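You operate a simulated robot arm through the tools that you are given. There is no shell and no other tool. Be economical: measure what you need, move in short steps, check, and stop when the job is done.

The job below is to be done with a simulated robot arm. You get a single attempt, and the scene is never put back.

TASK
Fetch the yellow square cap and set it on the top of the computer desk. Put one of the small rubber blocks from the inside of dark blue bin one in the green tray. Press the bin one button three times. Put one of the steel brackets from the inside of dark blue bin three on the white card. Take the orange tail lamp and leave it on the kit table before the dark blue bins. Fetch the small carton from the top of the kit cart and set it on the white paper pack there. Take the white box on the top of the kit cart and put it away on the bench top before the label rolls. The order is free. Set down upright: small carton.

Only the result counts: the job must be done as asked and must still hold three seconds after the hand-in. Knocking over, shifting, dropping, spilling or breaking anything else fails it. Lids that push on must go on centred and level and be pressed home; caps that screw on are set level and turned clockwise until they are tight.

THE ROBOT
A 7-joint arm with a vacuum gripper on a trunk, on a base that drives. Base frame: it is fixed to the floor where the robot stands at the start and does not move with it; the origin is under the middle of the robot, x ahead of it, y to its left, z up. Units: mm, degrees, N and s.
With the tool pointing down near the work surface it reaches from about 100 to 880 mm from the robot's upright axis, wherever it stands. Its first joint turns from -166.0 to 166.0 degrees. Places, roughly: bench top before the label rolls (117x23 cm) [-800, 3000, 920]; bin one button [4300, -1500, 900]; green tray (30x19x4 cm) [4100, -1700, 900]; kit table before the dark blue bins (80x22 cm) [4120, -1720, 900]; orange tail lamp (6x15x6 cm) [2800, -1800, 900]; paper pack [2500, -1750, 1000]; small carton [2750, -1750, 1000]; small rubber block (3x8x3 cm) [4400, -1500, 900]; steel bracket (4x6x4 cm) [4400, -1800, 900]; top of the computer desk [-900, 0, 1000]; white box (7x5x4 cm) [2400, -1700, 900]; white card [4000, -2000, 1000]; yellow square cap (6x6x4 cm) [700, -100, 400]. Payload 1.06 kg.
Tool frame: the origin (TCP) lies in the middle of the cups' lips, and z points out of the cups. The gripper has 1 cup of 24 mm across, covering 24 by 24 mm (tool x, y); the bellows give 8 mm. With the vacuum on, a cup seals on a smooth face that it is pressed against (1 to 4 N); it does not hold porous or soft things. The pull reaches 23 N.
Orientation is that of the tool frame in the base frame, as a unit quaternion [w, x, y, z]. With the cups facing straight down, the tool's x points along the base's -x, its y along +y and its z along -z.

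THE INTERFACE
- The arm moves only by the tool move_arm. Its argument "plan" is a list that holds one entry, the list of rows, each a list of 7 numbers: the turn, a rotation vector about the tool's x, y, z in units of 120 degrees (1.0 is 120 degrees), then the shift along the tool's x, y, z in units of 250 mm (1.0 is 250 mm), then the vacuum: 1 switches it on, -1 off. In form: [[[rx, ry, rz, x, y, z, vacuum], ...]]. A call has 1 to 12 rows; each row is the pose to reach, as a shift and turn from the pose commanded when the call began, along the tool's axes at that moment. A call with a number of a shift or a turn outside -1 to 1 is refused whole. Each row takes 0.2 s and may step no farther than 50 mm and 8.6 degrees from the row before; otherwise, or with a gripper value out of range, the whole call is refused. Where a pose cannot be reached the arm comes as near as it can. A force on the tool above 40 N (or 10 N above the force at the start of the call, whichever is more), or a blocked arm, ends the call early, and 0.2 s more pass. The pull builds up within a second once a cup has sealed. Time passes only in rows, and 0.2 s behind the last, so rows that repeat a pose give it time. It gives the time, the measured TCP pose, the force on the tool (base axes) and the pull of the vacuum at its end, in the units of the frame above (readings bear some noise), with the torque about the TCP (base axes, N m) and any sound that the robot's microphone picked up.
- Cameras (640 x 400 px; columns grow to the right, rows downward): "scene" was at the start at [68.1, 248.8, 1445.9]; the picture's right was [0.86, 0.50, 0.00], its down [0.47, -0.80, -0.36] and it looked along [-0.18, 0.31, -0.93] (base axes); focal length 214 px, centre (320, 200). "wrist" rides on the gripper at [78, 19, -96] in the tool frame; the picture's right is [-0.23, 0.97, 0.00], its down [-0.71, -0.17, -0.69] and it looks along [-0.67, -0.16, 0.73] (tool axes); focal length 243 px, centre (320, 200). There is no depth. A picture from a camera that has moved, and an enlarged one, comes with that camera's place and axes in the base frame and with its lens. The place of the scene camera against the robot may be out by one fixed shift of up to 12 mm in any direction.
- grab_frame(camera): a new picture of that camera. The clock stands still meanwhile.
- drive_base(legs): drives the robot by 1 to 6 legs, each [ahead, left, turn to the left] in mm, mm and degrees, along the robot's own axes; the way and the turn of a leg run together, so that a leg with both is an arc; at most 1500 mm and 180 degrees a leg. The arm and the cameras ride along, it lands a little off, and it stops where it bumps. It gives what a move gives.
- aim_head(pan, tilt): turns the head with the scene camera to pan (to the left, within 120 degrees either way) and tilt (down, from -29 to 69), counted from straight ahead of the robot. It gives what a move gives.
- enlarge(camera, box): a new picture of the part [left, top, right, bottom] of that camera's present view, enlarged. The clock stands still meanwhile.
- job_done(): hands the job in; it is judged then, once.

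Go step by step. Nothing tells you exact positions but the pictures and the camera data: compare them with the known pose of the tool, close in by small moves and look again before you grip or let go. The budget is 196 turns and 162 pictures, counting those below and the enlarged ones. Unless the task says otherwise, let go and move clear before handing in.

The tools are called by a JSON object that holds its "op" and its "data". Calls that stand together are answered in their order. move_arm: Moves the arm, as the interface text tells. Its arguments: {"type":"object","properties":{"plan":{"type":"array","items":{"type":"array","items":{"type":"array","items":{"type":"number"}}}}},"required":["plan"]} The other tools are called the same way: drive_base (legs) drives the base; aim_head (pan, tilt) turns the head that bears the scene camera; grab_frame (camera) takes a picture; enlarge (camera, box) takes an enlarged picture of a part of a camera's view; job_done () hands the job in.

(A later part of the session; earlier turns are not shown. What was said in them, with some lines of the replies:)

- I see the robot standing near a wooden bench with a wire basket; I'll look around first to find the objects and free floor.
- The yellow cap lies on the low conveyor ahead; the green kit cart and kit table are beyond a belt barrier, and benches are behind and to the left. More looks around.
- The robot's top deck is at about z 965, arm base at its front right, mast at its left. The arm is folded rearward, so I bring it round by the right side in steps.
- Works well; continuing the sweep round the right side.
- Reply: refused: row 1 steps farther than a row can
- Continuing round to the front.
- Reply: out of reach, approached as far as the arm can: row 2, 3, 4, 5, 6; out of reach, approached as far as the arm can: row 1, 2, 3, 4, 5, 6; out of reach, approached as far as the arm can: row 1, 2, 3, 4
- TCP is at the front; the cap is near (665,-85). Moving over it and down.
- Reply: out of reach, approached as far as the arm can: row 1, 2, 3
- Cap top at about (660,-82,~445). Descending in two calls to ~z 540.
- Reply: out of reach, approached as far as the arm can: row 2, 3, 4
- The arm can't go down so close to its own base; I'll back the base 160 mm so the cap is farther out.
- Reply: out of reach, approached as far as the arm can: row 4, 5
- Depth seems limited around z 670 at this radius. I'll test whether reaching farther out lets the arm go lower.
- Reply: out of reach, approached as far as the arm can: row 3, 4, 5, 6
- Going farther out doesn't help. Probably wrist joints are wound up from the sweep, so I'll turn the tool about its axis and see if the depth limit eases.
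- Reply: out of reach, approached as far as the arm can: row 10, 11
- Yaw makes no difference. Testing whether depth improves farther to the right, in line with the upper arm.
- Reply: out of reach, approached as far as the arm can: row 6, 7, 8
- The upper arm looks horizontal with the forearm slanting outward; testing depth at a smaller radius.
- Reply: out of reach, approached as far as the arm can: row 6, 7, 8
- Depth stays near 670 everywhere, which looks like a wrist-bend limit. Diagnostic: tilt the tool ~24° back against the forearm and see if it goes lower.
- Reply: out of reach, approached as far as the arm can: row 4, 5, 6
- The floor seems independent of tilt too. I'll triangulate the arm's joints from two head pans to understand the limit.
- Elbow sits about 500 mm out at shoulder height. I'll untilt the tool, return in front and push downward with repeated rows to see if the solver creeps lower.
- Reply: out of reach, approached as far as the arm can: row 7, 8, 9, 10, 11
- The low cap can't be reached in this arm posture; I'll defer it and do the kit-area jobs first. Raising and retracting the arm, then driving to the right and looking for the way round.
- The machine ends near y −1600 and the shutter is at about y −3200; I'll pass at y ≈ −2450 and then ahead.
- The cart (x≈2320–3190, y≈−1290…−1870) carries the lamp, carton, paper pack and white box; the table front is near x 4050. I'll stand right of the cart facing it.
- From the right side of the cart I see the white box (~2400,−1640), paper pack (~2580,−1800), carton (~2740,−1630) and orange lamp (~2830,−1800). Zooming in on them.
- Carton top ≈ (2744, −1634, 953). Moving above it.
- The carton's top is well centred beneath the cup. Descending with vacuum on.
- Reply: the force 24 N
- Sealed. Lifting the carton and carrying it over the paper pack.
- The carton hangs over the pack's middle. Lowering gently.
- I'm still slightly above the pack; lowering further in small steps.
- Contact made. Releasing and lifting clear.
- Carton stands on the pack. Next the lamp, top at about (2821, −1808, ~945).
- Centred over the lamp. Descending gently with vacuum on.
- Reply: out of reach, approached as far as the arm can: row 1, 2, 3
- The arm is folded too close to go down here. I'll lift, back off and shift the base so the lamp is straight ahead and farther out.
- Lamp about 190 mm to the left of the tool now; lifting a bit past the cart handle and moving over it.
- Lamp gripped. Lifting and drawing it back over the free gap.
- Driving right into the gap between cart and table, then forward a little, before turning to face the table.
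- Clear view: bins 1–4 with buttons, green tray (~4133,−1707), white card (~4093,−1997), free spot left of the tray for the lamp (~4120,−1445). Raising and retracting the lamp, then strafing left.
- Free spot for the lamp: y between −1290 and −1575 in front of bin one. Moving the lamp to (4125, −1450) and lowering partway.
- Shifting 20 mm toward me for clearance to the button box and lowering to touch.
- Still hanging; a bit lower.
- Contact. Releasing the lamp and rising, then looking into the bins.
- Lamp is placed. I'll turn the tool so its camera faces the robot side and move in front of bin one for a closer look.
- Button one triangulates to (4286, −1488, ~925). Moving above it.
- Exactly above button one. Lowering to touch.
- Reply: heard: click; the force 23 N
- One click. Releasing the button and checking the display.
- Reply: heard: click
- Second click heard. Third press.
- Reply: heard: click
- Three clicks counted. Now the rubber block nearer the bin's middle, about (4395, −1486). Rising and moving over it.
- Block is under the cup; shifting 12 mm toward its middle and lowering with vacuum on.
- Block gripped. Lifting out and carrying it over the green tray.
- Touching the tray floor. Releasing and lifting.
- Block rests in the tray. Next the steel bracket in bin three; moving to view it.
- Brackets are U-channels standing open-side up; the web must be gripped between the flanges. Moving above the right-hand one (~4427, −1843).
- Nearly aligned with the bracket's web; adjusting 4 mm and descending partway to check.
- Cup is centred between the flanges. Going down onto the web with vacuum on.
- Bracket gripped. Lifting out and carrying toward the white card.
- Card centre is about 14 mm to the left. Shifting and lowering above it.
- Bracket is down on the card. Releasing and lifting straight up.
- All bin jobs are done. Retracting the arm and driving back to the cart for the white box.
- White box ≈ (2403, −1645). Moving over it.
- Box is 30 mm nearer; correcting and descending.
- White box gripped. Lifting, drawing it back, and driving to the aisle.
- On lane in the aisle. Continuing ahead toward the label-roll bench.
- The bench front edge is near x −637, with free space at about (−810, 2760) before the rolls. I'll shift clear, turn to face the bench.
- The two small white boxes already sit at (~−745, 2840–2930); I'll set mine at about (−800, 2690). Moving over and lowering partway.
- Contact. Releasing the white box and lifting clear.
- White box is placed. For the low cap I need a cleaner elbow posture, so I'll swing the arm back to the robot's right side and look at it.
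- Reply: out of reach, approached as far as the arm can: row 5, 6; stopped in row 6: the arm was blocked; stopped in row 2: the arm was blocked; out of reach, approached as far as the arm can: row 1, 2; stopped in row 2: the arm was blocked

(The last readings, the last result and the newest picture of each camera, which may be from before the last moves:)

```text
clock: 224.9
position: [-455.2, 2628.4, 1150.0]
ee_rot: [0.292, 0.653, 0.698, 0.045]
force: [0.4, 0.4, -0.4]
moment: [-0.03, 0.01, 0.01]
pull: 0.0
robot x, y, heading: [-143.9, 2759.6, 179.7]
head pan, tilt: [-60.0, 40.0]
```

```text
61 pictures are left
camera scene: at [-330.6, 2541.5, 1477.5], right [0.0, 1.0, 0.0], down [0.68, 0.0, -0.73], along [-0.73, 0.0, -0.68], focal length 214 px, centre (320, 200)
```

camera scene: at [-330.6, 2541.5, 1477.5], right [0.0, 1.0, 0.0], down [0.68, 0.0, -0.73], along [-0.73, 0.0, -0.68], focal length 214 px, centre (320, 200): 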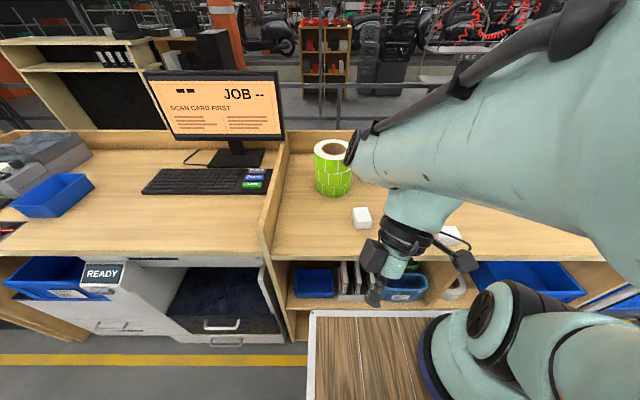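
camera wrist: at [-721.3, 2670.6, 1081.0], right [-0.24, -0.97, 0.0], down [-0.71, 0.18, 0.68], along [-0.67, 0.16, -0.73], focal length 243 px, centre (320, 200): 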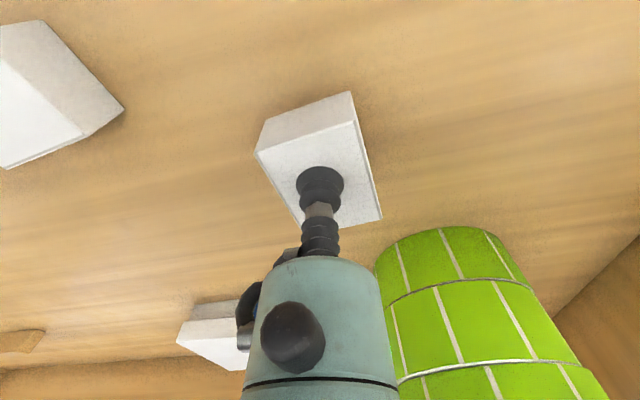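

The arm got blocked close to the camera mast, with the elbow now on the left. I'll back it outward and level the tool again.

{"op": "move_arm", "data": {"plan": [[[0.02, 0.016, 0, 0.011, -0.09, -0.08, -1], [0.064, 0.05, 0, 0.022, -0.18, -0.16, -1], [0.11, 0.085, 0, 0.034, -0.27, -0.25, -1], [0.155, 0.12, 0, 0.045, -0.36, -0.33, -1], [0.2, 0.155, 0, 0.057, -0.46, -0.418, -1], [0.224, 0.176, 0, 0.057, -0.46, -0.418, -1]]]}}

{"op": "grab_frame", "data": {"camera": "scene"}}

```text
clock: 226.3
position: [-607.8, 2657.9, 1179.9]
ee_rot: [0.001, 0.683, 0.73, -0.001]
force: [-0.6, -0.3, 0.4]
moment: [-0.01, -0.02, -0.03]
pull: 0.0
robot x, y, heading: [-140.7, 2759.5, 179.6]
head pan, tilt: [-60.0, 40.0]
```

```text
60 pictures are left
camera scene: at [-289.9, 2615.5, 1482.0], right [0.87, 0.49, 0.0], down [0.32, -0.56, -0.77], along [-0.38, 0.67, -0.64], focal length 214 px, centre (320, 200)
```

scene: 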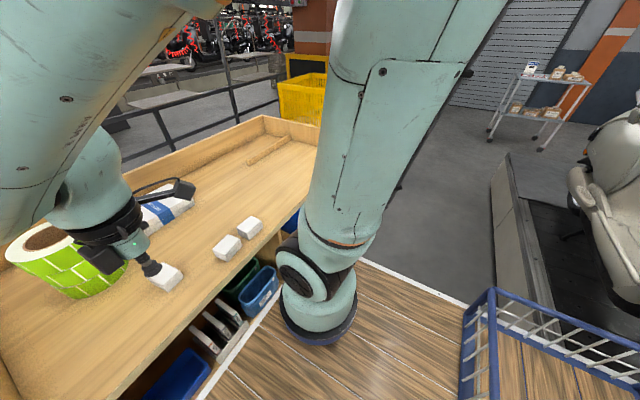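

The arm is now level with a clean, upright elbow. Driving back down the aisle to the cap and turning to face the conveyor.

{"op": "drive_base", "data": {"legs": [[-60, 1420, 0], [0, 1420, 0]]}}

{"op": "aim_head", "data": {"pan": 0, "tilt": 45}}

{"op": "grab_frame", "data": {"camera": "scene"}}

```text
clock: 240.1
position: [-585.0, -175.1, 1178.9]
ee_rot: [0.002, 0.692, 0.722, 0.0]
force: [-0.8, 0.1, -0.1]
moment: [-0.01, -0.01, 0.01]
pull: 0.1
robot x, y, heading: [-117.8, -82.6, 178.2]
head pan, tilt: [-60.0, 40.0]
```

```text
clock: 241.4
position: [-584.4, -175.0, 1180.0]
ee_rot: [0.002, 0.692, 0.722, -0.001]
force: [0.1, -0.2, 0.1]
moment: [0.03, 0.01, -0.01]
pull: 0.1
robot x, y, heading: [-121.2, -85.0, 178.0]
head pan, tilt: [0.0, 45.0]
```

```text
59 pictures are left
camera scene: at [-310.0, -298.7, 1474.8], right [0.03, 1.0, 0.0], down [0.71, -0.02, -0.71], along [-0.71, 0.02, -0.71], focal length 214 px, centre (320, 200)
```

scene: 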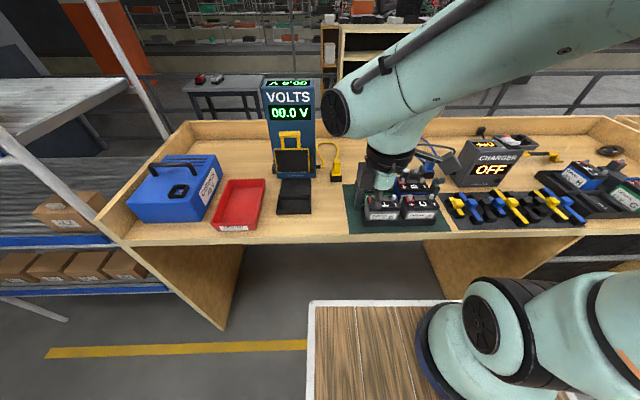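

This long bench (charger, VOLTS meter, z≈1000, centred near y 0) matches the listed computer-desk location. Now turning to face the conveyor and going for the cap.

{"op": "drive_base", "data": {"legs": [[0, 0, -178]]}}

{"op": "grab_frame", "data": {"camera": "scene"}}

```text
clock: 249.1
position: [345.2, 17.4, 1179.9]
ee_rot: [-0.001, 0.732, -0.682, -0.002]
force: [-0.1, -0.1, 0.8]
moment: [0.01, 0.0, 0.02]
pull: 0.1
robot x, y, heading: [-115.4, -86.0, -0.4]
head pan, tilt: [0.0, 45.0]
```

```text
58 pictures are left
camera scene: at [60.2, 114.7, 1474.8], right [0.0, -1.0, 0.0], down [-0.71, 0.0, -0.71], along [0.71, 0.0, -0.71], focal length 214 px, centre (320, 200)
```

scene: 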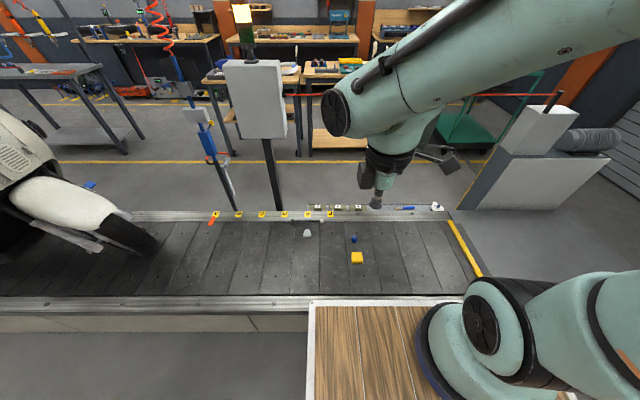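

Moving out over the conveyor and descending to test the depth with this posture.

{"op": "move_arm", "data": {"plan": [[[0, 0, 0, 0.06, -0.14, 0.08, -1], [0, 0, 0, 0.12, -0.28, 0.16, -1], [0, 0, 0, 0.18, -0.42, 0.24, -1], [0, 0, 0, 0.24, -0.56, 0.32, -1], [0, 0, 0, 0.3, -0.7, 0.42, -1], [0, 0, 0, 0.37, -0.84, 0.52, -1], [0, 0, 0, 0.37, -0.84, 0.7, -1], [0, 0, 0, 0.37, -0.84, 0.88, -1]]]}}

{"op": "move_arm", "data": {"plan": [[[0, 0, 0, 0, 0, 0.19, -1], [0, 0, 0, 0, 0, 0.38, -1], [0, 0, 0, 0, 0, 0.57, -1], [0, 0, 0, 0, 0, 0.76, -1], [0, 0, 0, 0, 0, 0.95, -1]]]}}

{"op": "move_arm", "data": {"plan": [[[0, 0, 0, 0, 0, 0.15, -1], [0, 0, 0, 0, 0, 0.3, -1], [0, 0, 0, 0, 0, 0.45, -1]]]}}

{"op": "grab_frame", "data": {"camera": "scene"}}

```text
clock: 250.9
position: [560.3, -61.4, 959.9]
ee_rot: [0.0, 0.731, -0.682, -0.002]
force: [-1.5, -0.2, 0.2]
moment: [0.01, -0.01, -0.02]
pull: 0.0
robot x, y, heading: [-119.9, -86.0, -0.6]
head pan, tilt: [0.0, 45.0]
```

```text
clock: 252.1
position: [559.6, -57.8, 723.3]
ee_rot: [-0.001, 0.731, -0.683, -0.001]
force: [0.6, -0.6, 0.0]
moment: [-0.01, -0.01, 0.02]
pull: 0.1
robot x, y, heading: [-118.4, -85.0, -0.5]
head pan, tilt: [0.0, 45.0]
```

```text
clock: 252.9
position: [561.2, -58.8, 610.9]
ee_rot: [-0.001, 0.731, -0.682, -0.001]
force: [-0.1, -0.2, -0.1]
moment: [0.01, -0.02, -0.02]
pull: 0.0
robot x, y, heading: [-121.5, -85.2, -0.6]
head pan, tilt: [0.0, 45.0]
```

```text
57 pictures are left
camera scene: at [60.1, 114.7, 1474.8], right [0.0, -1.0, 0.0], down [-0.71, 0.0, -0.71], along [0.71, 0.0, -0.71], focal length 214 px, centre (320, 200)
```

scene: 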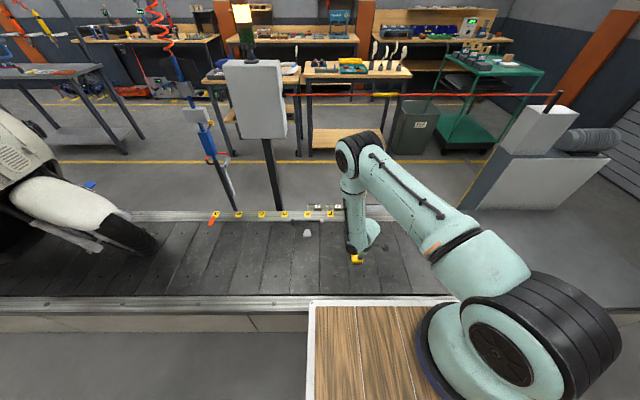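

The new posture goes lower freely. Moving over the cap and further down.

{"op": "move_arm", "data": {"plan": [[[0, 0, 0, 0.04, -0.13, 0, -1], [0, 0, 0, 0.08, -0.26, 0, -1], [0, 0, 0, 0.116, -0.38, 0.05, -1], [0, 0, 0, 0.116, -0.38, 0.2, -1], [0, 0, 0, 0.116, -0.38, 0.36, -1]]]}}

{"op": "grab_frame", "data": {"camera": "wrist"}}

{"op": "grab_frame", "data": {"camera": "scene"}}

```text
clock: 254.1
position: [656.5, -79.9, 520.1]
ee_rot: [-0.001, 0.731, -0.683, 0.0]
force: [0.9, 0.1, 0.9]
moment: [-0.01, -0.02, -0.01]
pull: 0.1
robot x, y, heading: [-118.8, -85.9, -0.2]
head pan, tilt: [0.0, 45.0]
```

```text
56 pictures are left
camera wrist: at [644.6, -159.9, 613.4], right [-0.99, 0.17, 0.0], down [0.12, 0.72, 0.69], along [0.11, 0.68, -0.73], focal length 243 px, centre (320, 200)
```

wrist: 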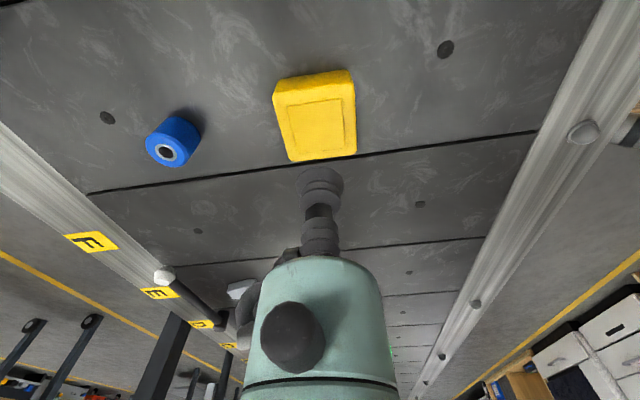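

```text
55 pictures are left
camera scene: at [60.1, 114.7, 1474.8], right [0.0, -1.0, 0.0], down [-0.71, 0.0, -0.71], along [0.71, 0.0, -0.71], focal length 214 px, centre (320, 200)
```

scene: 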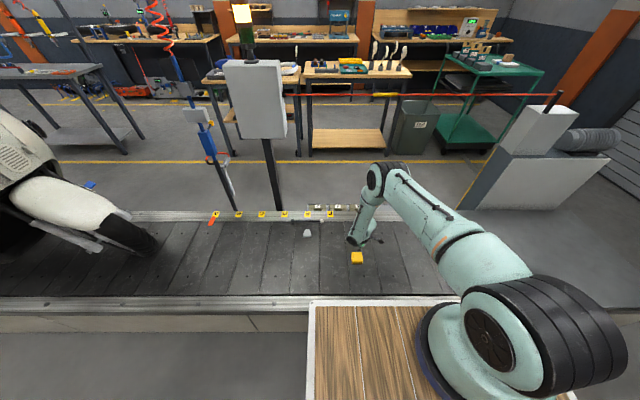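

Depth is fine now; cap centre ≈ (660, −72). Correcting and descending.

{"op": "move_arm", "data": {"plan": [[[0, 0, 0, -0.03, -0.012, 0.1, -1], [0, 0, 0, -0.03, -0.012, 0.22, -1]]]}}

{"op": "enlarge", "data": {"camera": "wrist", "box": [200, 60, 440, 260]}}

```text
clock: 254.7
position: [659.1, -72.0, 462.7]
ee_rot: [-0.001, 0.731, -0.682, -0.001]
force: [0.0, -0.5, 0.3]
moment: [-0.01, 0.01, -0.02]
pull: 0.0
robot x, y, heading: [-118.6, -84.6, -0.5]
head pan, tilt: [0.0, 45.0]
```

```text
2.00 times, centred on (320, 160) of wrist
camera zoom: at [646.4, -151.8, 556.4], right [-0.99, 0.17, 0.0], down [0.12, 0.72, 0.69], along [0.11, 0.68, -0.73], focal length 485 px, centre (320, 280)
```

zoom: 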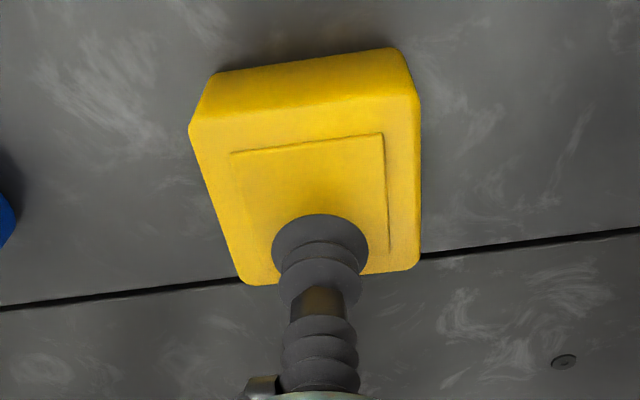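

Aligned. Lowering with vacuum on.

{"op": "move_arm", "data": {"plan": [[[0, 0, 0, 0, 0, 0.06, 1], [0, 0, 0, 0, 0, 0.084, 1], [0, 0, 0, 0, 0, 0.1, 1], [0, 0, 0, 0, 0, 0.1, 1]]]}}

```text
clock: 255.7
position: [660.8, -72.0, 439.6]
ee_rot: [-0.002, 0.732, -0.682, -0.001]
force: [-5.0, 2.8, 36.4]
moment: [-0.15, -0.07, -0.08]
pull: 23.1
robot x, y, heading: [-116.4, -85.2, -0.1]
head pan, tilt: [0.0, 45.0]
```

Sealed. Lifting the cap along the reverse path.

{"op": "move_arm", "data": {"plan": [[[0, 0, 0, 0, 0, -0.06, 1], [0, 0, 0, 0, 0, -0.2, 1], [0, 0, 0, 0, 0, -0.38, 1], [0, 0, 0, 0, 0, -0.56, 1], [0, 0, 0, 0, 0, -0.74, 1], [0, 0, 0, 0, 0.12, -0.86, 1], [0, 0, 0, 0, 0.26, -0.98, 1]]]}}

{"op": "move_arm", "data": {"plan": [[[0, 0, 0, 0, 0.08, -0.16, 1], [0, 0, 0, 0, 0.12, -0.34, 1], [0, 0, 0, 0, 0.12, -0.52, 1], [0, 0, 0, 0, 0.12, -0.7, 1], [0, 0, 0, 0, 0.12, -0.88, 1], [0, 0, 0, 0, 0.12, -1.0, 1]]]}}

{"op": "move_arm", "data": {"plan": [[[0, 0, 0, 0, 0.04, -0.18, 1], [0, 0, 0, 0, 0.1, -0.36, 1], [0, 0, 0, 0, 0.18, -0.54, 1], [0, 0, 0, 0, 0.28, -0.7, 1], [0, 0, 0, 0, 0.4, -0.84, 1], [0, 0, 0, 0, 0.52, -0.96, 1]]]}}

{"op": "grab_frame", "data": {"camera": "scene"}}

```text
clock: 257.3
position: [594.4, -78.7, 683.8]
ee_rot: [0.0, 0.73, -0.683, -0.002]
force: [-0.1, -0.1, -0.2]
moment: [0.01, 0.01, 0.02]
pull: 22.9
robot x, y, heading: [-114.4, -86.5, -0.2]
head pan, tilt: [0.0, 45.0]
```

```text
clock: 258.7
position: [565.3, -80.3, 932.3]
ee_rot: [-0.001, 0.731, -0.682, -0.001]
force: [-0.7, 0.5, -0.6]
moment: [0.0, -0.01, 0.0]
pull: 23.7
robot x, y, heading: [-122.8, -84.7, -0.4]
head pan, tilt: [0.0, 45.0]
```

```text
clock: 260.1
position: [436.9, -89.9, 1172.5]
ee_rot: [0.001, 0.731, -0.682, -0.002]
force: [0.6, 0.2, -0.4]
moment: [0.02, 0.02, 0.02]
pull: 22.7
robot x, y, heading: [-115.7, -88.5, -0.1]
head pan, tilt: [0.0, 45.0]
```

```text
53 pictures are left
camera scene: at [60.9, 114.7, 1474.7], right [0.0, -1.0, 0.0], down [-0.71, 0.0, -0.71], along [0.71, 0.0, -0.71], focal length 214 px, centre (320, 200)
```

scene: 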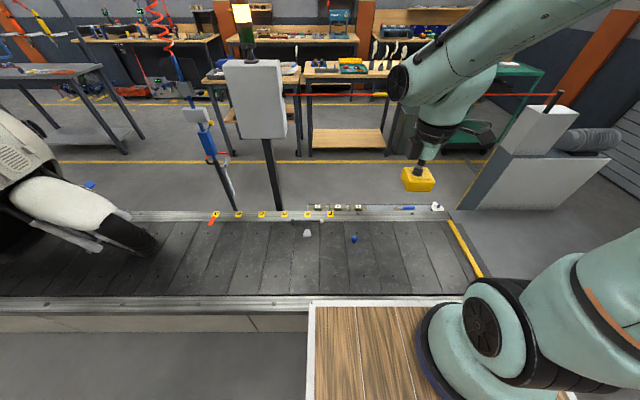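

Cap in hand. Shifting right and turning to face the bench at y ≈ −300, where there seems to be a free spot.

{"op": "drive_base", "data": {"legs": [[30, -214, 0], [0, 0, 180]]}}

{"op": "grab_frame", "data": {"camera": "scene"}}

{"op": "grab_frame", "data": {"camera": "wrist"}}

```text
clock: 269.0
position: [-643.3, -258.5, 1174.9]
ee_rot: [0.003, 0.707, 0.707, 0.0]
force: [0.3, 1.0, -0.5]
moment: [0.01, 0.0, 0.03]
pull: 23.0
robot x, y, heading: [-85.6, -301.1, 175.6]
head pan, tilt: [0.0, 45.0]
```

```text
52 pictures are left
camera scene: at [-289.3, -509.4, 1474.8], right [0.07, 1.0, 0.0], down [0.71, -0.05, -0.71], along [-0.71, 0.05, -0.71], focal length 214 px, centre (320, 200)
```

scene: 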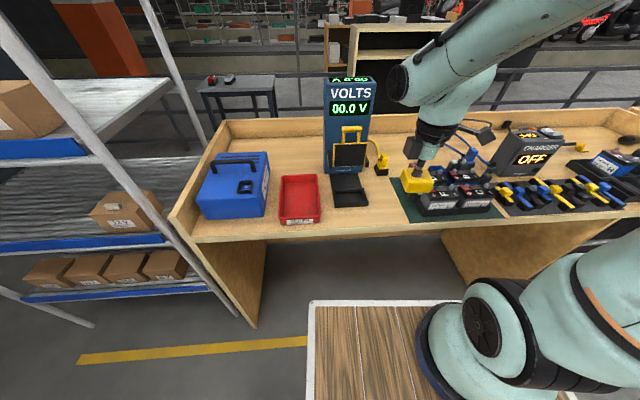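

```text
51 pictures are left
camera wrist: at [-624.3, -181.1, 1268.2], right [0.97, -0.24, 0.0], down [-0.17, -0.71, 0.69], along [-0.16, -0.67, -0.73], focal length 243 px, centre (320, 200)
```

wrist: 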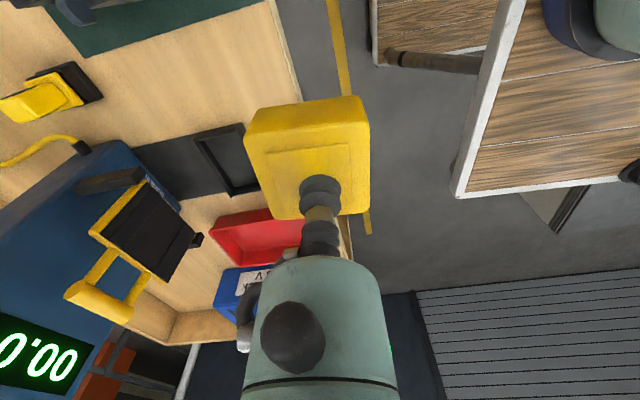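

The free spot is between the black pad and the green mat, about (−740, −242). First turning the tool so its camera faces the aisle instead of the batteries.

{"op": "move_arm", "data": {"plan": [[[0, 0, 0.07, 0, 0, 0, 1], [0, 0, 0.14, 0, 0, 0, 1], [0, 0, 0.21, 0, 0, 0, 1], [0, 0, 0.28, 0, 0, 0, 1], [0, 0, 0.35, 0, 0, 0, 1], [0, 0, 0.42, 0, -0.04, 0, 1], [0, 0, 0.49, 0.02, -0.1, 0, 1], [0, 0, 0.56, 0.03, -0.18, 0, 1], [0, 0, 0.63, 0.05, -0.26, 0, 1], [0, 0, 0.69, 0.06, -0.32, 0, 1], [0, 0, 0.75, 0.064, -0.388, 0, 1]]]}}

{"op": "grab_frame", "data": {"camera": "wrist"}}

{"op": "grab_frame", "data": {"camera": "scene"}}

```text
clock: 271.4
position: [-742.1, -242.0, 1174.0]
ee_rot: [0.001, 1.0, -0.002, 0.0]
force: [0.2, -0.3, -0.1]
moment: [-0.01, -0.02, 0.01]
pull: 22.2
robot x, y, heading: [-89.3, -304.7, 175.4]
head pan, tilt: [0.0, 45.0]
```

```text
50 pictures are left
camera wrist: at [-661.9, -261.7, 1268.0], right [-0.24, -0.97, 0.0], down [-0.71, 0.18, 0.68], along [-0.66, 0.16, -0.73], focal length 243 px, centre (320, 200)
```

wrist: 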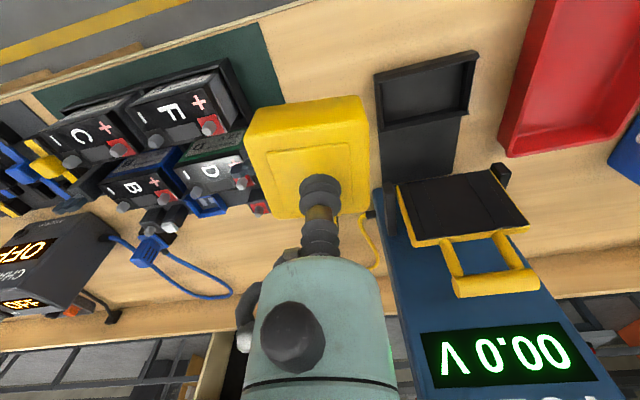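

```text
49 pictures are left
camera scene: at [-289.1, -509.5, 1474.8], right [0.07, 1.0, 0.0], down [0.7, -0.05, -0.71], along [-0.71, 0.05, -0.71], focal length 214 px, centre (320, 200)
```

scene: 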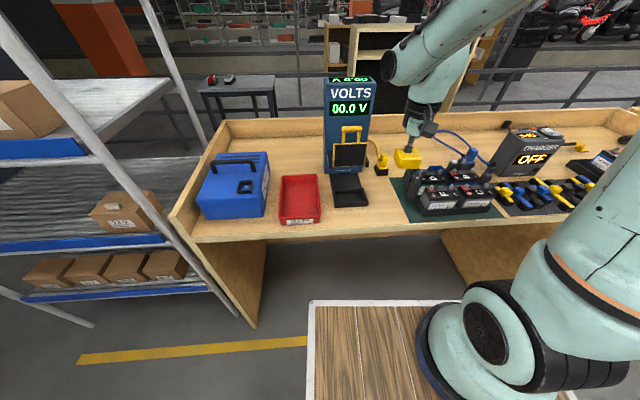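

The spot beneath is clear on all sides. Lowering the cap.

{"op": "move_arm", "data": {"plan": [[[0, 0, 0, 0, 0, 0.18, 1], [0, 0, 0, 0, 0, 0.36, 1], [0, 0, 0, 0, 0, 0.54, 1], [0, 0, 0, 0, 0, 0.7, 1]]]}}

{"op": "grab_frame", "data": {"camera": "wrist"}}

```text
clock: 272.4
position: [-738.6, -244.1, 996.6]
ee_rot: [0.002, 1.0, -0.001, 0.0]
force: [-0.7, -0.4, -0.4]
moment: [0.01, 0.06, 0.03]
pull: 23.1
robot x, y, heading: [-89.2, -301.5, 175.9]
head pan, tilt: [0.0, 45.0]
```

```text
48 pictures are left
camera wrist: at [-661.1, -263.5, 1092.3], right [-0.24, -0.97, 0.0], down [-0.71, 0.17, 0.68], along [-0.67, 0.16, -0.73], focal length 243 px, centre (320, 200)
```

wrist: 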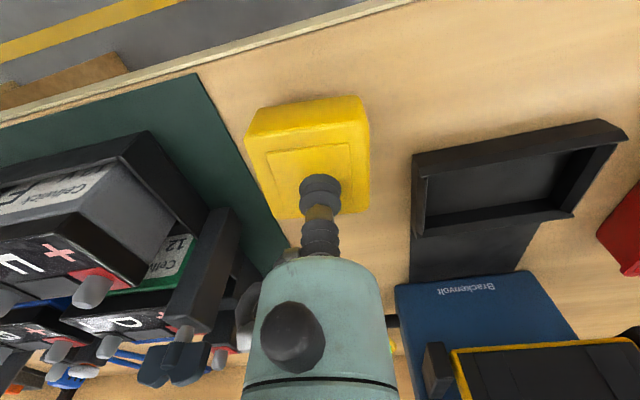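

{"op": "move_arm", "data": {"plan": [[[0, 0, 0, 0, 0.04, 0.04, 1], [0, 0, 0, 0, 0.04, 0.068, 1]]]}}

{"op": "enlarge", "data": {"camera": "scene", "box": [330, 130, 450, 240]}}

```text
clock: 273.0
position: [-741.4, -253.7, 981.1]
ee_rot: [0.001, 1.0, -0.001, 0.001]
force: [0.0, -0.1, -1.0]
moment: [-0.02, -0.03, 0.01]
pull: 23.0
robot x, y, heading: [-88.9, -305.0, 175.7]
head pan, tilt: [0.0, 45.0]
```

```text
3.64 times, centred on (390, 185) of scene
camera zoom: at [-289.3, -509.4, 1474.8], right [0.07, 1.0, 0.0], down [0.71, -0.05, -0.71], along [-0.71, 0.05, -0.71], focal length 780 px, centre (66, 254)
```

zoom: 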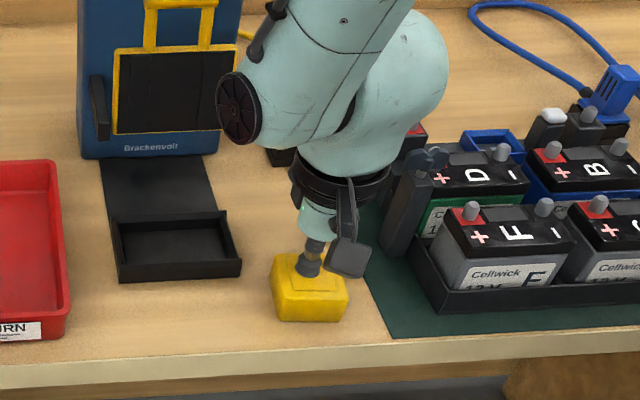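

{"op": "move_arm", "data": {"plan": [[[0, 0, 0, 0, 0, 0.012, 1], [0, 0, 0, 0, 0, 0.024, 1]]]}}

```text
clock: 273.6
position: [-741.0, -254.6, 974.4]
ee_rot: [0.002, 1.0, -0.001, -0.001]
force: [-2.0, 1.0, 16.3]
moment: [0.05, -0.07, -0.05]
pull: 22.5
robot x, y, heading: [-89.6, -302.5, 175.6]
head pan, tilt: [0.0, 45.0]
```

Contact. Releasing the cap and lifting clear.

{"op": "move_arm", "data": {"plan": [[[0, 0, 0, 0, 0, -0.005, -1], [0, 0, 0, 0, 0, -0.005, -1], [0, 0, 0, 0, 0, -0.005, -1], [0, 0, 0, 0, 0, -0.005, -1], [0, 0, 0, 0, 0, -0.04, -1], [0, 0, 0, 0, 0, -0.16, -1], [0, 0, 0, 0, 0, -0.34, -1], [0, 0, 0, 0, 0, -0.52, -1], [0, 0, 0, 0, 0, -0.7, -1], [0, 0, 0, 0, 0, -0.85, -1]]]}}

{"op": "grab_frame", "data": {"camera": "wrist"}}

{"op": "grab_frame", "data": {"camera": "scene"}}

```text
clock: 275.8
position: [-738.4, -252.0, 1187.2]
ee_rot: [0.002, 1.0, 0.0, 0.001]
force: [0.4, 0.5, 0.1]
moment: [0.01, 0.0, -0.02]
pull: 0.1
robot x, y, heading: [-88.4, -306.7, 175.6]
head pan, tilt: [0.0, 45.0]
```

```text
46 pictures are left
camera wrist: at [-660.1, -271.5, 1282.7], right [-0.24, -0.97, 0.0], down [-0.71, 0.17, 0.68], along [-0.66, 0.16, -0.73], focal length 243 px, centre (320, 200)
```

wrist: 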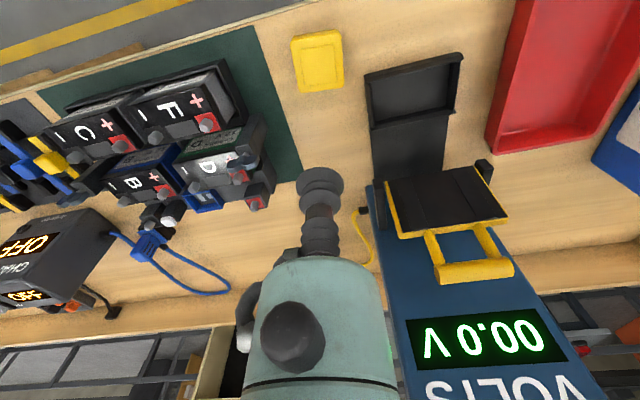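

```text
45 pictures are left
camera scene: at [-289.7, -509.5, 1474.7], right [0.07, 1.0, 0.0], down [0.71, -0.05, -0.71], along [-0.7, 0.05, -0.71], focal length 214 px, centre (320, 200)
```

scene: 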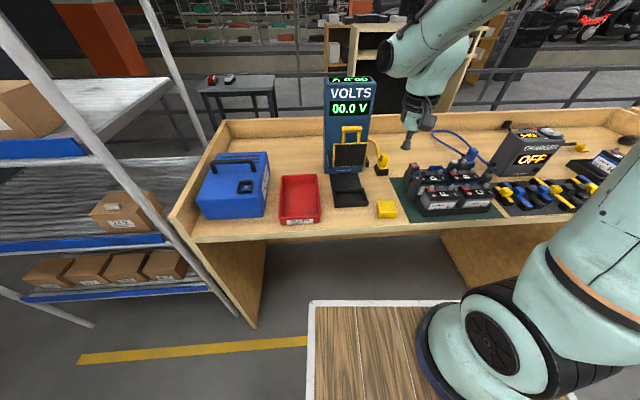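

The cap rests flat and free on the desk, the arm is clear, and every other item is in place. Handing in.

{"op": "job_done", "data": {}}

```text
The job is handed in.
```

I've handed the job in. Every step was carried out, but one placement rests on my reading of the list.

- **Yellow cap:** I set it on the bench with the charger and the voltmeter, at about (−741, −254). I took this to be the computer desk because it is the one at the listed place. The desk with a monitor stands near y 1,800–2,000, so if that one was meant, this part is wrong.
- **Rubber block:** one block from bin one is in the green tray.
- **Bin one button:** I pressed it three times and heard three clicks. Its display read OFF throughout.
- **Steel bracket:** one bracket from bin three is on the white card.
- **Tail lamp:** it is on the kit table in front of the bins.
- **Small carton:** it stands upright on the paper pack.
- **White box:** it is on the bench in front of the label rolls, at about (−800, 2690).

At the label-roll bench the arm was blocked once, close to the robot's own camera mast. I saw nothing shifted in the pictures after that. I did not go back to the kit area for a last look after leaving it.
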